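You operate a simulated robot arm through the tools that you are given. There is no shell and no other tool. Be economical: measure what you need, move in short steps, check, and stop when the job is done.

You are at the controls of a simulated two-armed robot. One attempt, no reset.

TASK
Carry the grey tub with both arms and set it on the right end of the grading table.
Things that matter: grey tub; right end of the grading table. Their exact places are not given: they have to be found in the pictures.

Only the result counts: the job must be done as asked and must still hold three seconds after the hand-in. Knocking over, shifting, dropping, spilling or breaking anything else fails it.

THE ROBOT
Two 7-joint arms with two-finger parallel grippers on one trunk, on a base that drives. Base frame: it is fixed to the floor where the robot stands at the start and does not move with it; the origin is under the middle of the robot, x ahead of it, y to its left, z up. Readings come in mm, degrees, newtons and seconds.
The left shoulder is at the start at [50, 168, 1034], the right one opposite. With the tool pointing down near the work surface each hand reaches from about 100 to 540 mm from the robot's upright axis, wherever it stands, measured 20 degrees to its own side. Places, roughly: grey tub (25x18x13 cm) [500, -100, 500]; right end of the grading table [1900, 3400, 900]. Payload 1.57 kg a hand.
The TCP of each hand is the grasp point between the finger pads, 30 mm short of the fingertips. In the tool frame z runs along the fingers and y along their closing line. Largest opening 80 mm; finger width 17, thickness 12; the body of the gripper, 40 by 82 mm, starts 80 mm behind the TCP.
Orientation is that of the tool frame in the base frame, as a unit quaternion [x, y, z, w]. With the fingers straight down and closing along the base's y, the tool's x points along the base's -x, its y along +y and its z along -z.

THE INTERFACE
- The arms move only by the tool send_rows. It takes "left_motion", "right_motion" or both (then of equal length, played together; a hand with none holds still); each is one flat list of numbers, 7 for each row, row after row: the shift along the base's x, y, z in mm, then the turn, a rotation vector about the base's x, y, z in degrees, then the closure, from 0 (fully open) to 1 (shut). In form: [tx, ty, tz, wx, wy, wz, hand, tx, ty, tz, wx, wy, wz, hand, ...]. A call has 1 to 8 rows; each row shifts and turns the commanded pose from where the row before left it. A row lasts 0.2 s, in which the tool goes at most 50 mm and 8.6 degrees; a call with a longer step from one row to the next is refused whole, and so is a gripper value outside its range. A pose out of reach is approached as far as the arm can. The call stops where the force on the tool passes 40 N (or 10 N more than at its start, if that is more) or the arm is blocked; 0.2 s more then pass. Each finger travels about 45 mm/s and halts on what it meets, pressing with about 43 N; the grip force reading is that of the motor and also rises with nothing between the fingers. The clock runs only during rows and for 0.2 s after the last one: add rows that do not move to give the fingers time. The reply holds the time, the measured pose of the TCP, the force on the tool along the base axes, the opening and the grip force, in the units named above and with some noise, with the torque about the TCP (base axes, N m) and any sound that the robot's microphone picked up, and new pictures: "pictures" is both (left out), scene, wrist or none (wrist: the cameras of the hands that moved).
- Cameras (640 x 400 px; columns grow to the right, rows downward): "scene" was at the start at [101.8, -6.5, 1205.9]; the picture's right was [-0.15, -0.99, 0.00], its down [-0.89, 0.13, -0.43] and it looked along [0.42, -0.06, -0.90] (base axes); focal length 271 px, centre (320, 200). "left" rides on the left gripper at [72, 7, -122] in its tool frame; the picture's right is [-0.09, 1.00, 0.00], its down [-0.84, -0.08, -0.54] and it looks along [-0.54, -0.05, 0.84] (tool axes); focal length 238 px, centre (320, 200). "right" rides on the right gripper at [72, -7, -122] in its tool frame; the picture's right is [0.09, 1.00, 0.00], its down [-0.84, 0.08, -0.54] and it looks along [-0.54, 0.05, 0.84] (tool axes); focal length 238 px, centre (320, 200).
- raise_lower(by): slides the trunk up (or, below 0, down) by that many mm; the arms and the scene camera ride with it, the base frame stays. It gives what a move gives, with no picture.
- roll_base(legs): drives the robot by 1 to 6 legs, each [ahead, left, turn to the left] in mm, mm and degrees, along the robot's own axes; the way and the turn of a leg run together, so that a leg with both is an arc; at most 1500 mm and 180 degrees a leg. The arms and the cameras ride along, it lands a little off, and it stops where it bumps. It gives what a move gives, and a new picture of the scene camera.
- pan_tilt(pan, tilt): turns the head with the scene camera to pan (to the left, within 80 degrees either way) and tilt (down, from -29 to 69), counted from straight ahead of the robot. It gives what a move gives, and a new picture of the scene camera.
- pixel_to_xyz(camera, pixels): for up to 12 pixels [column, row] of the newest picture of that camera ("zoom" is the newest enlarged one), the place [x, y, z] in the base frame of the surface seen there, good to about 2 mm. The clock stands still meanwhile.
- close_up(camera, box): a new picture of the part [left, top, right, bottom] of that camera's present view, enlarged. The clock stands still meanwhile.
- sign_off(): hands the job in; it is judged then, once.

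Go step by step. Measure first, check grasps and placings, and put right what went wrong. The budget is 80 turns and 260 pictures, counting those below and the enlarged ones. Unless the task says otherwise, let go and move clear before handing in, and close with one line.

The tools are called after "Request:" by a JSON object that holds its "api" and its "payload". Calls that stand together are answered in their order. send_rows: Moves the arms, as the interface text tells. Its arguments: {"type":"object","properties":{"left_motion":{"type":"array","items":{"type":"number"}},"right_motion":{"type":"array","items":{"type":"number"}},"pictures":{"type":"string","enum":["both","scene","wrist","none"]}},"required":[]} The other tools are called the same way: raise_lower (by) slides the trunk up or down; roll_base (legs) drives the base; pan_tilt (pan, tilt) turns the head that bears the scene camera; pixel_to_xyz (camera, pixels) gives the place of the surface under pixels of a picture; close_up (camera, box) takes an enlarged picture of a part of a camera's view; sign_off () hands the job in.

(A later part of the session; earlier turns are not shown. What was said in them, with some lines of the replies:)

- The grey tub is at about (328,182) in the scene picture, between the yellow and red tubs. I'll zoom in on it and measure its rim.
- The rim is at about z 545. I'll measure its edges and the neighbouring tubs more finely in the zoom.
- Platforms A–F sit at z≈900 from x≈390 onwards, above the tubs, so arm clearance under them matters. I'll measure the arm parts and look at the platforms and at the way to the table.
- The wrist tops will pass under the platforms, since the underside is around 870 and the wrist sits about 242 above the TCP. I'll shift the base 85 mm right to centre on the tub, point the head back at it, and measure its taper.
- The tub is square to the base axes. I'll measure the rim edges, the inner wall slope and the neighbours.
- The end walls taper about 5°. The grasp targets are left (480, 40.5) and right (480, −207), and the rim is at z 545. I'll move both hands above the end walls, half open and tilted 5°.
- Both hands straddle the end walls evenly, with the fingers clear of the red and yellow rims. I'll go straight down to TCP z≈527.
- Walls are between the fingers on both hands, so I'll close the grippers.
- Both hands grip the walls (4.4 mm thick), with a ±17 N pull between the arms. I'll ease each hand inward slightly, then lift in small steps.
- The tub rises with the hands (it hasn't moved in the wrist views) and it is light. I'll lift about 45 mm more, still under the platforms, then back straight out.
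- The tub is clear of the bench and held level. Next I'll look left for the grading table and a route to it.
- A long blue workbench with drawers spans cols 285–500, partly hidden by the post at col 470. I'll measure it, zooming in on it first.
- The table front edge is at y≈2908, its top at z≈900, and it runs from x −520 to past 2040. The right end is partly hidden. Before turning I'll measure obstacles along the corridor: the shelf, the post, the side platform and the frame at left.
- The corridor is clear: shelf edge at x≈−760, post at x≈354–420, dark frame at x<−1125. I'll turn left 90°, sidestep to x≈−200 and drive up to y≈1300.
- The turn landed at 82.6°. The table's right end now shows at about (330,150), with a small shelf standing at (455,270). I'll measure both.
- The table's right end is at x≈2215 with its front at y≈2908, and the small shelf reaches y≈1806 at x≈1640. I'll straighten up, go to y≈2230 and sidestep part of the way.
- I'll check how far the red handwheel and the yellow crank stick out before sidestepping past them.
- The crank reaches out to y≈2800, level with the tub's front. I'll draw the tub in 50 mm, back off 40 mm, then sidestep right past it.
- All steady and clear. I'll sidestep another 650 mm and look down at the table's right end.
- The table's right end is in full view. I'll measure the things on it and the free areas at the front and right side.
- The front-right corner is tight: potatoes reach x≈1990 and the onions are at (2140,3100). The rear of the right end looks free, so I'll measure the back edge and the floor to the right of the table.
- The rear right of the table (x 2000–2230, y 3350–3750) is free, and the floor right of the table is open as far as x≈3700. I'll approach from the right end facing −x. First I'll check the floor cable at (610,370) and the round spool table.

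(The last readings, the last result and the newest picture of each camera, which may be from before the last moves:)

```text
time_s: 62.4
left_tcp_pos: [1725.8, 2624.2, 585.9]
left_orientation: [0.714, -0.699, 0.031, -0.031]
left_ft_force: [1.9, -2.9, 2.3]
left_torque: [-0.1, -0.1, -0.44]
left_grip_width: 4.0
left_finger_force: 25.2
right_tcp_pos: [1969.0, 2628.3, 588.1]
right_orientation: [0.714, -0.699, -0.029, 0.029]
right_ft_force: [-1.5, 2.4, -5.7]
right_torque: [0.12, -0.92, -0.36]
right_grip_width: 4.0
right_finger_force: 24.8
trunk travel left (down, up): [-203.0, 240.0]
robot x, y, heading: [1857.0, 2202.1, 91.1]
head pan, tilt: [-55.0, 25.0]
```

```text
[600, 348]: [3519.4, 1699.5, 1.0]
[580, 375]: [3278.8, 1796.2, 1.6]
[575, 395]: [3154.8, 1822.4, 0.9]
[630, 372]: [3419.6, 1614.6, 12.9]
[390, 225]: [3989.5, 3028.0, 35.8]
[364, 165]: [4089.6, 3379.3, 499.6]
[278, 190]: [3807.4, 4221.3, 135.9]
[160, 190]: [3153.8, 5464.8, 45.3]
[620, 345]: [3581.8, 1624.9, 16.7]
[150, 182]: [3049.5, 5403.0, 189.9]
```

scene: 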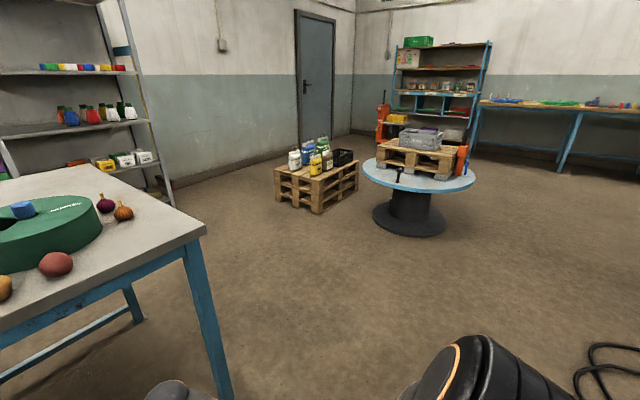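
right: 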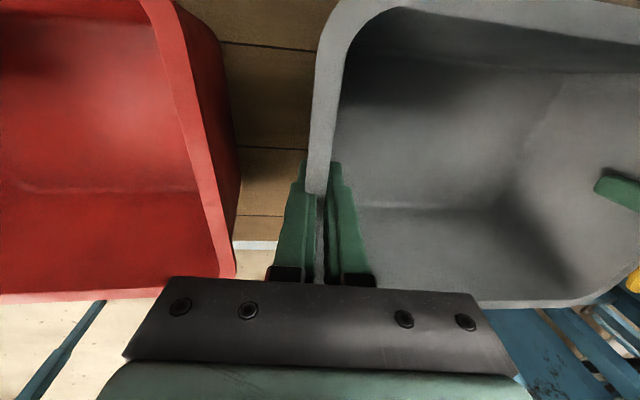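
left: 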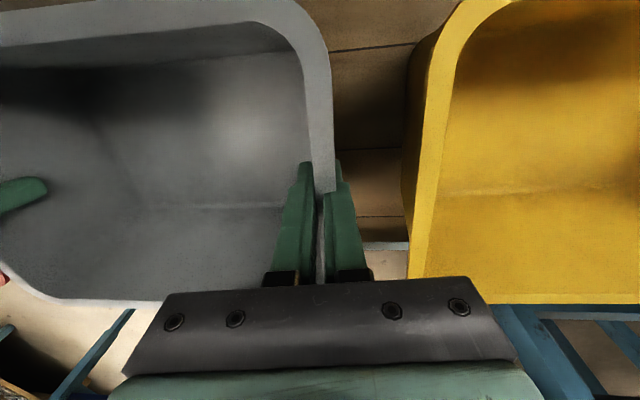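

The path is clear: the cable is beyond x 3100 and below y 1830. I'll go right 1000, ahead 1300 and turn left 90°.

Request:
{"api": "roll_base", "payload": {"legs": [[0, -1030, -1], [1300, 0, 0], [0, 0, 90]]}}

Request:
{"api": "pan_tilt", "payload": {"pan": 0, "tilt": 35}}

```text
time_s: 81.4
left_tcp_pos: [2433.1, 3359.4, 586.1]
left_orientation: [0.999, 0.016, 0.0, -0.043]
left_ft_force: [2.3, 1.7, 1.1]
left_torque: [-0.04, 0.08, -0.44]
left_grip_width: 3.7
left_finger_force: 24.7
right_tcp_pos: [2425.2, 3601.9, 588.5]
right_orientation: [0.999, 0.016, 0.0, 0.04]
right_ft_force: [-3.1, -1.2, -4.1]
right_torque: [0.89, -0.03, -0.32]
right_grip_width: 4.0
right_finger_force: 24.7
trunk travel left (down, up): [-203.0, 240.0]
robot x, y, heading: [2858.3, 3496.1, -178.1]
head pan, tilt: [-55.0, 25.0]
```

scene: 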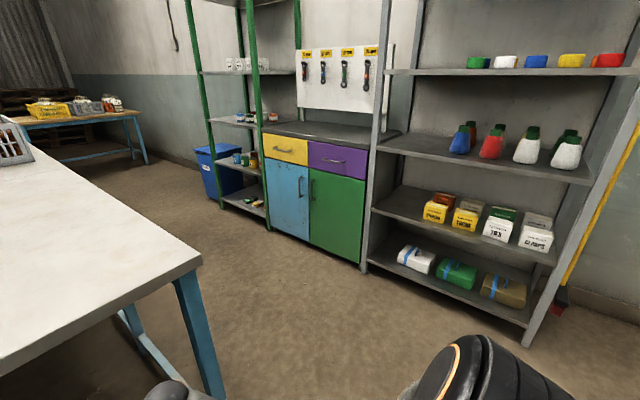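

```text
time_s: 82.7
left_tcp_pos: [2433.0, 3360.5, 586.1]
left_orientation: [0.999, 0.015, 0.0, -0.044]
left_ft_force: [3.8, 1.1, 0.7]
left_torque: [-0.09, 0.0, -0.41]
left_grip_width: 3.8
left_finger_force: 24.4
right_tcp_pos: [2426.1, 3604.0, 587.2]
right_orientation: [0.999, 0.016, 0.0, 0.041]
right_ft_force: [-4.0, -2.2, -4.7]
right_torque: [0.81, -0.01, -0.36]
right_grip_width: 3.8
right_finger_force: 24.7
trunk travel left (down, up): [-203.0, 240.0]
robot x, y, heading: [2857.4, 3497.2, -178.1]
head pan, tilt: [0.0, 35.0]
```

scene: 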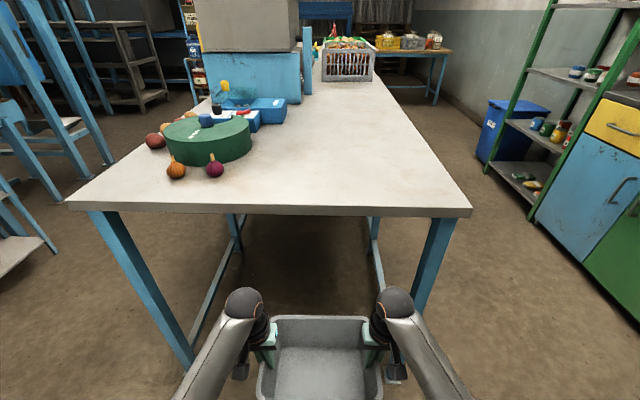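

The right end is right ahead and its far corner is free. The tub bottom sits about 108 mm below the TCP, so I'll raise the trunk 240 mm and lift both arms about 220 mm to TCP z≈1047.

Request:
{"api": "raise_lower", "payload": {"by": 238}}

Request:
{"api": "send_rows", "payload": {"left_motion": [0, 0, 25, 0, 0, 0, 1, 0, 0, 30, 0, 0, 0, 1, 0, 0, 30, 0, 0, 0, 1, 0, 0, 30, 0, 0, 0, 1, 0, 0, 30, 0, 0, 0, 1, 0, 0, 30, 0, 0, 0, 1, 0, 0, 25, 0, 0, 0, 1, 0, 0, 20, 0, 0, 0, 1], "right_motion": [0, 0, 25, 0, 0, 0, 1, 0, 0, 30, 0, 0, 0, 1, 0, 0, 30, 0, 0, 0, 1, 0, 0, 30, 0, 0, 0, 1, 0, 0, 30, 0, 0, 0, 1, 0, 0, 30, 0, 0, 0, 1, 0, 0, 25, 0, 0, 0, 1, 0, 0, 20, 0, 0, 0, 1]}}

```text
time_s: 85.1
left_tcp_pos: [2432.2, 3357.2, 823.3]
left_orientation: [0.999, 0.015, 0.0, -0.044]
left_ft_force: [3.5, 2.0, 1.8]
left_torque: [-0.12, -0.02, -0.43]
left_grip_width: 4.1
left_finger_force: 24.8
right_tcp_pos: [2425.6, 3603.0, 824.6]
right_orientation: [0.999, 0.016, -0.001, 0.04]
right_ft_force: [-3.6, -1.7, -4.6]
right_torque: [0.83, 0.08, -0.36]
right_grip_width: 3.9
right_finger_force: 24.7
trunk travel left (down, up): [-441.0, 2.0]
robot x, y, heading: [2857.1, 3497.4, -178.3]
head pan, tilt: [0.0, 35.0]
```

```text
time_s: 86.9
left_tcp_pos: [2432.2, 3359.9, 1043.6]
left_orientation: [0.999, 0.015, 0.0, -0.046]
left_ft_force: [3.4, 11.9, 3.0]
left_torque: [0.0, 0.1, -0.38]
left_grip_width: 3.9
left_finger_force: 24.4
right_tcp_pos: [2423.8, 3604.8, 1047.1]
right_orientation: [0.999, 0.017, 0.001, 0.042]
right_ft_force: [-2.0, -11.7, -5.3]
right_torque: [0.97, -0.04, -0.34]
right_grip_width: 4.6
right_finger_force: 25.2
trunk travel left (down, up): [-441.0, 2.0]
robot x, y, heading: [2858.2, 3494.1, -177.9]
head pan, tilt: [0.0, 35.0]
```

scene: 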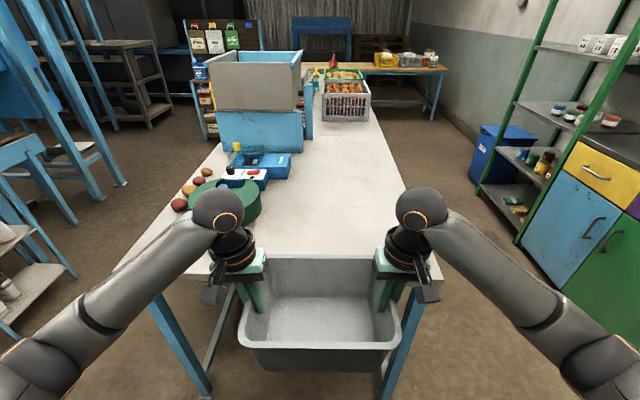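
right: 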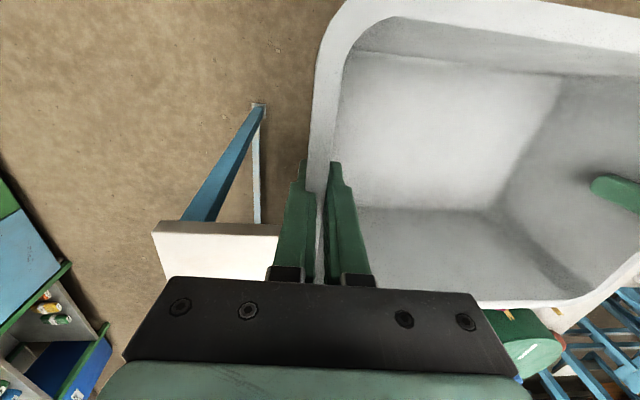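
left: 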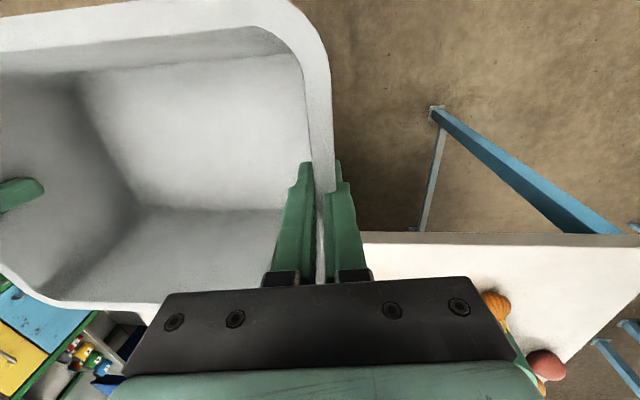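

The tub is level at about 37 mm above table height. I'll straighten the heading and drive forward 290 mm over the end of the table.

Request:
{"api": "roll_base", "payload": {"legs": [[0, 0, -2], [290, 0, 0]]}}

Request:
{"api": "pan_tilt", "payload": {"pan": 0, "tilt": 55}}

```text
time_s: 89.3
left_tcp_pos: [2133.6, 3379.2, 1042.2]
left_orientation: [0.999, -0.004, 0.0, -0.046]
left_ft_force: [3.9, 20.5, 2.2]
left_torque: [-0.11, 0.13, -0.37]
left_grip_width: 4.2
left_finger_force: 24.9
right_tcp_pos: [2134.9, 3622.5, 1046.0]
right_orientation: [0.999, -0.003, -0.001, 0.042]
right_ft_force: [-3.8, -21.5, -5.7]
right_torque: [0.82, -0.13, -0.29]
right_grip_width: 4.3
right_finger_force: 24.7
trunk travel left (down, up): [-441.0, 2.0]
robot x, y, heading: [2561.8, 3496.0, 179.6]
head pan, tilt: [0.0, 35.0]
```

scene: 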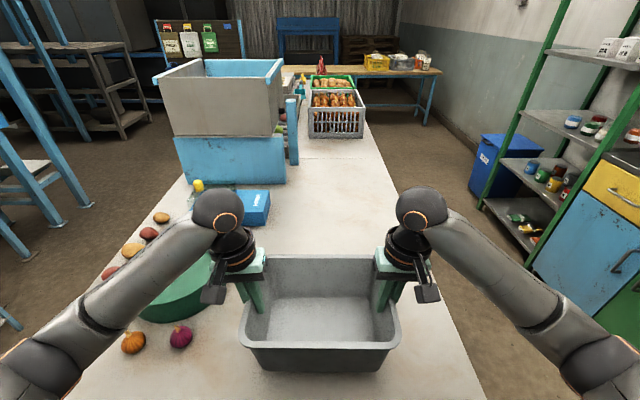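

```text
time_s: 90.2
left_tcp_pos: [2134.3, 3378.3, 1042.4]
left_orientation: [0.999, -0.005, -0.001, -0.047]
left_ft_force: [2.8, 3.2, 1.4]
left_torque: [-0.23, 0.1, -0.41]
left_grip_width: 4.0
left_finger_force: 24.6
right_tcp_pos: [2134.5, 3621.7, 1046.8]
right_orientation: [0.999, -0.004, -0.002, 0.042]
right_ft_force: [-2.6, -2.0, -4.7]
right_torque: [1.03, -0.1, -0.29]
right_grip_width: 4.1
right_finger_force: 25.0
trunk travel left (down, up): [-441.0, 2.0]
robot x, y, heading: [2567.7, 3496.5, 179.6]
head pan, tilt: [0.0, 55.0]
```

scene: 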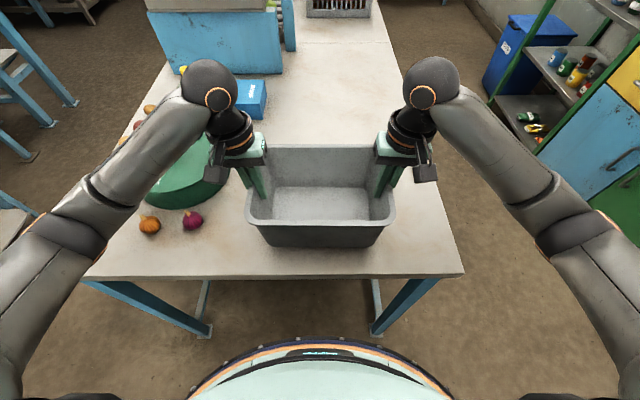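

The tub hangs over the table end. I'll check the left forearm and elbow height over the onions and the tub's clearance and level before extending inward and lowering.

Request:
{"api": "pixel_to_xyz", "payload": {"camera": "scene", "pixels": [[80, 235], [130, 190], [150, 223], [192, 220], [250, 222], [390, 218], [262, 240], [376, 243], [250, 185], [20, 320], [420, 260], [210, 190]]}}

```text
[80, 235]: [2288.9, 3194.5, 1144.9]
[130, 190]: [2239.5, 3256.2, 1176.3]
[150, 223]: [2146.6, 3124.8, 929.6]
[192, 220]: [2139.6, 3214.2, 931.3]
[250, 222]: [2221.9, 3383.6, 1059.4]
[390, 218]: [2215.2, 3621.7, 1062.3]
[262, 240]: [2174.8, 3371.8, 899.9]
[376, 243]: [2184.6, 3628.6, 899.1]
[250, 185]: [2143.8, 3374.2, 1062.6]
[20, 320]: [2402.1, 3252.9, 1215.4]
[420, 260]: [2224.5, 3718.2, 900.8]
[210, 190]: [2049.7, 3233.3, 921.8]
```

The arms are well clear, and the tub bottom is about 36 mm above the table. I'll extend 75 mm inward and go down 28 mm.

Request:
{"api": "send_rows", "payload": {"left_motion": [-20, 0, 0, 0, 0, 0, 1, -20, 0, 0, 0, 0, 0, 1, -20, 0, 0, 0, 0, 0, 1, -15, 0, 0, 0, 0, 0, 1, 0, 0, -8, 0, 0, 0, 1, 0, 0, -10, 0, 0, 0, 1, 0, 0, -8, 0, 0, 0, 1, 0, 0, 0, 0, 0, 0, 1], "right_motion": [-20, 0, 0, 0, 0, 0, 1, -20, 0, 0, 0, 0, 0, 1, -20, 0, 0, 0, 0, 0, 1, -15, 0, 0, 0, 0, 0, 1, 0, 0, -9, 0, 0, 0, 1, 0, 0, -11, 0, 0, 0, 1, 0, 0, -10, 0, 0, 0, 1, 0, 0, 0, 0, 0, 0, 1], "pictures": "scene"}}

```text
time_s: 92.0
left_tcp_pos: [2058.4, 3378.2, 1017.0]
left_orientation: [0.999, -0.004, 0.0, -0.045]
left_ft_force: [2.4, 4.8, -5.1]
left_torque: [-1.01, 0.62, -0.17]
left_grip_width: 4.3
left_finger_force: 24.7
right_tcp_pos: [2058.8, 3622.0, 1015.1]
right_orientation: [0.999, -0.004, -0.002, 0.043]
right_ft_force: [-1.7, -4.8, 1.9]
right_torque: [0.03, -0.68, -0.35]
right_grip_width: 3.6
right_finger_force: 24.7
trunk travel left (down, up): [-441.0, 2.0]
robot x, y, heading: [2562.1, 3498.0, 179.6]
head pan, tilt: [0.0, 55.0]
```

scene: 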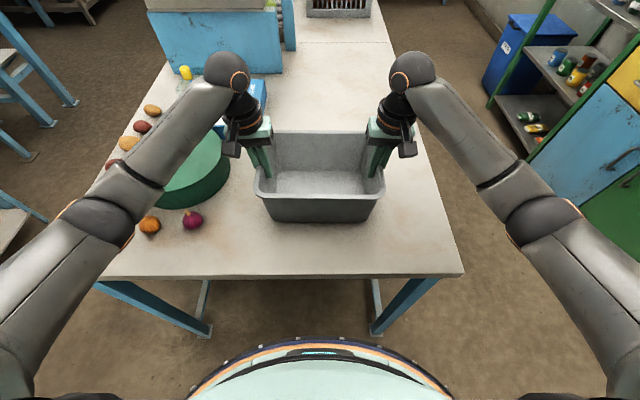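

I'll lower in small steps and watch for contact.

Request:
{"api": "send_rows", "payload": {"left_motion": [0, 0, -2.5, 0, 0, 0, 1, 0, 0, -2.5, 0, 0, 0, 1, 0, 0, 0, 0, 0, 0, 1], "right_motion": [0, 0, -2, 0, 0, 0, 1, 0, 0, -2, 0, 0, 0, 1, 0, 0, 0, 0, 0, 0, 1], "pictures": "none"}}

Request:
{"api": "close_up", "payload": {"camera": "scene", "box": [220, 120, 420, 245]}}

Request:
{"api": "pixel_to_xyz", "payload": {"camera": "scene", "pixels": [[260, 193], [380, 193], [272, 217], [320, 219], [368, 219], [257, 175], [383, 175]]}}

```text
time_s: 92.8
left_tcp_pos: [2059.2, 3377.7, 1013.0]
left_orientation: [0.999, -0.005, 0.001, -0.045]
left_ft_force: [2.5, 6.2, -4.0]
left_torque: [-0.98, -0.11, -0.22]
left_grip_width: 4.0
left_finger_force: 24.1
right_tcp_pos: [2060.0, 3621.5, 1012.0]
right_orientation: [0.999, -0.003, -0.003, 0.042]
right_ft_force: [-2.0, -6.9, 0.9]
right_torque: [0.42, 0.1, -0.31]
right_grip_width: 3.9
right_finger_force: 24.7
trunk travel left (down, up): [-441.0, 2.0]
robot x, y, heading: [2564.5, 3497.2, 179.6]
head pan, tilt: [0.0, 55.0]
```

```text
3.20 times, centred on (320, 182) of scene
```

zoom: 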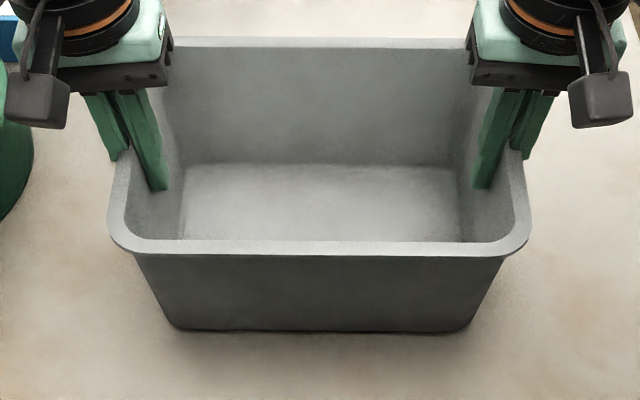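

```text
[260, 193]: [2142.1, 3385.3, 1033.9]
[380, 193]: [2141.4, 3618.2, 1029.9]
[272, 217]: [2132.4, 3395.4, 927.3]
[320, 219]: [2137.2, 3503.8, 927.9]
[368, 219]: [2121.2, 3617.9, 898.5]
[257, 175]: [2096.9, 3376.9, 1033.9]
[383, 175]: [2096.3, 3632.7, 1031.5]
```

The rim is at about 1032 (it will be 1025 when seated), so roughly 7–9 mm remain. I'll keep lowering.

Request:
{"api": "send_rows", "payload": {"left_motion": [0, 0, -2.5, 0, 0, 0, 1, 0, 0, -2.5, 0, 0, 0, 1, 0, 0, -2, 0, 0, 0, 1, 0, 0, 0, 0, 0, 0, 1], "right_motion": [0, 0, -2, 0, 0, 0, 1, 0, 0, -2, 0, 0, 0, 1, 0, 0, -2, 0, 0, 0, 1, 0, 0, 0, 0, 0, 0, 1], "pictures": "none"}}

Request:
{"api": "pixel_to_xyz", "payload": {"camera": "scene", "pixels": [[260, 193], [380, 193], [257, 175], [383, 175]]}}

```text
time_s: 93.8
left_tcp_pos: [2059.0, 3379.3, 1008.3]
left_orientation: [0.999, -0.006, -0.002, -0.046]
left_ft_force: [1.5, 8.8, 7.3]
left_torque: [-0.99, -0.78, -0.26]
left_grip_width: 4.1
left_finger_force: 24.7
right_tcp_pos: [2059.5, 3621.6, 1008.1]
right_orientation: [0.999, -0.004, -0.004, 0.043]
right_ft_force: [-6.7, -5.5, 13.2]
right_torque: [0.71, -0.62, -0.27]
right_grip_width: 3.9
right_finger_force: 25.0
trunk travel left (down, up): [-441.0, 2.0]
robot x, y, heading: [2559.1, 3498.0, 179.7]
head pan, tilt: [0.0, 55.0]
```

```text
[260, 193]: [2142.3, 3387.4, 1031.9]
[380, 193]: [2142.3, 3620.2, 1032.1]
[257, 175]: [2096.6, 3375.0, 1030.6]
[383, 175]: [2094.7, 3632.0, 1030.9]
```

Contact: the upward force rose on both hands, and the rim is at 1031 all round (900 + 130), so the tub is seated. I'll open both grippers.

Request:
{"api": "send_rows", "payload": {"left_motion": [0, 0, 1, 0, 0, 0, 1, 0, 0, 0, 0, 0, 0, 0.6, 0, 0, 0, 0, 0, 0, 0.5, 0, 0, 0, 0, 0, 0, 0.45, 0, 0, 0, 0, 0, 0, 0.45], "right_motion": [0, 0, 1, 0, 0, 0, 1, 0, 0, 0, 0, 0, 0, 0.6, 0, 0, 0, 0, 0, 0, 0.5, 0, 0, 0, 0, 0, 0, 0.45, 0, 0, 0, 0, 0, 0, 0.45]}}

```text
time_s: 95.0
left_tcp_pos: [2057.7, 3377.0, 1006.7]
left_orientation: [0.999, -0.005, 0.001, -0.045]
left_ft_force: [0.3, -0.2, 0.4]
left_torque: [-0.01, 0.01, -0.01]
left_grip_width: 44.2
left_finger_force: 0.0
right_tcp_pos: [2061.1, 3622.1, 1006.9]
right_orientation: [0.999, -0.005, -0.002, 0.042]
right_ft_force: [0.1, 0.2, -0.2]
right_torque: [0.0, 0.0, -0.01]
right_grip_width: 44.1
right_finger_force: 0.1
trunk travel left (down, up): [-441.0, 2.0]
robot x, y, heading: [2564.0, 3499.8, 179.6]
head pan, tilt: [0.0, 55.0]
```

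scene: 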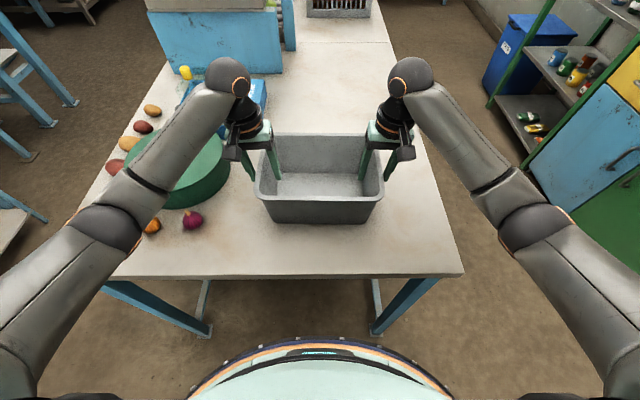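
right: 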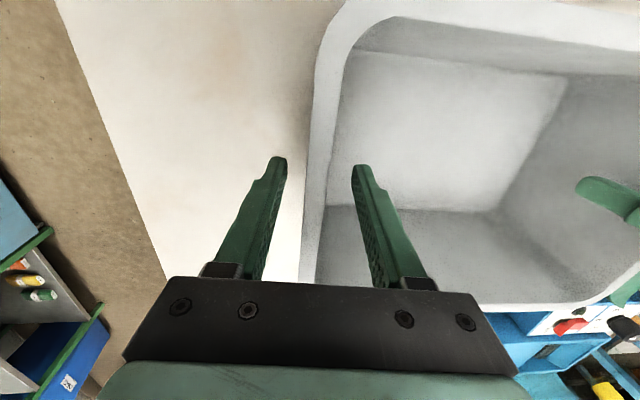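
left: 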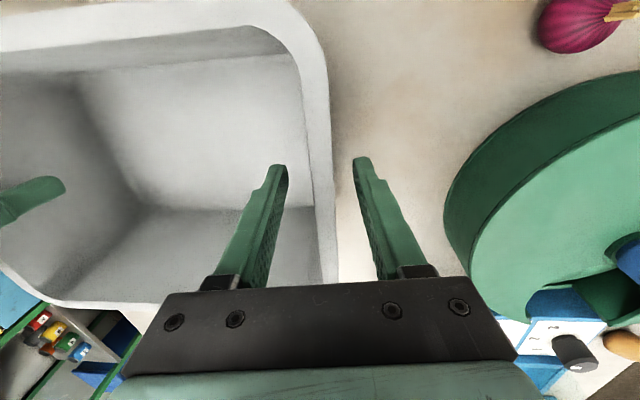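

The hands are free and the tub is standing by itself. I'll lift both hands straight up 120 mm, then back the base away.

Request:
{"api": "send_rows", "payload": {"left_motion": [0, 0, 15, 0, 0, 0, 0.45, 0, 0, 30, 0, 0, 0, 0.45, 0, 0, 35, 0, 0, 0, 0.45, 0, 0, 40, 0, 0, 0, 0.45, 0, 0, 0, 0, 0, 0, 0.45], "right_motion": [0, 0, 15, 0, 0, 0, 0.45, 0, 0, 30, 0, 0, 0, 0.45, 0, 0, 35, 0, 0, 0, 0.45, 0, 0, 40, 0, 0, 0, 0.45, 0, 0, 0, 0, 0, 0, 0.45], "pictures": "scene"}}

```text
time_s: 96.2
left_tcp_pos: [2061.0, 3378.5, 1126.2]
left_orientation: [0.999, -0.004, 0.0, -0.045]
left_ft_force: [0.1, -0.5, -0.5]
left_torque: [-0.02, -0.03, 0.0]
left_grip_width: 44.0
left_finger_force: 0.0
right_tcp_pos: [2058.1, 3619.1, 1125.7]
right_orientation: [0.999, -0.005, -0.001, 0.042]
right_ft_force: [-0.6, -0.2, 0.0]
right_torque: [0.02, 0.02, 0.02]
right_grip_width: 44.0
right_finger_force: 0.1
trunk travel left (down, up): [-441.0, 2.0]
robot x, y, heading: [2562.3, 3497.3, 179.4]
head pan, tilt: [0.0, 55.0]
```

scene: 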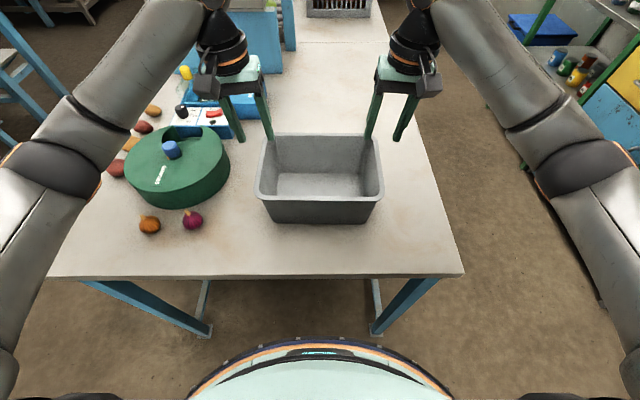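

The tub stands flat and nothing around it has moved. The fingertips are about 65 mm above the rim, so I'll back the base 400 mm clear.

Request:
{"api": "roll_base", "payload": {"legs": [[-400, 0, 0]]}}

```text
time_s: 98.6
left_tcp_pos: [2454.1, 3374.5, 1126.8]
left_orientation: [0.999, -0.003, -0.001, -0.046]
left_ft_force: [-0.5, -0.1, -1.3]
left_torque: [-0.03, 0.01, -0.02]
left_grip_width: 44.1
left_finger_force: 0.1
right_tcp_pos: [2452.8, 3616.4, 1127.0]
right_orientation: [0.999, -0.003, -0.003, 0.043]
right_ft_force: [0.5, 0.2, 0.8]
right_torque: [0.03, -0.03, -0.02]
right_grip_width: 43.9
right_finger_force: 0.2
trunk travel left (down, up): [-441.0, 2.0]
robot x, y, heading: [2956.0, 3494.4, 179.8]
head pan, tilt: [0.0, 55.0]
```

scene: 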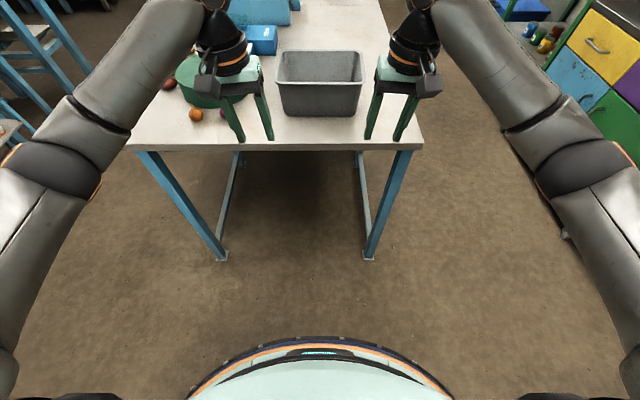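

The tub rests flat on the right end of the table at about (318,82), and the robot is clear, so I'm handing in.

Request:
{"api": "sign_off", "payload": {}}

```text
The job is handed in.
```

I carried the grey tub with both arms and set it flat on the right end of the grading table. Both hands are open and clear, and I saw nothing else moved along the way.
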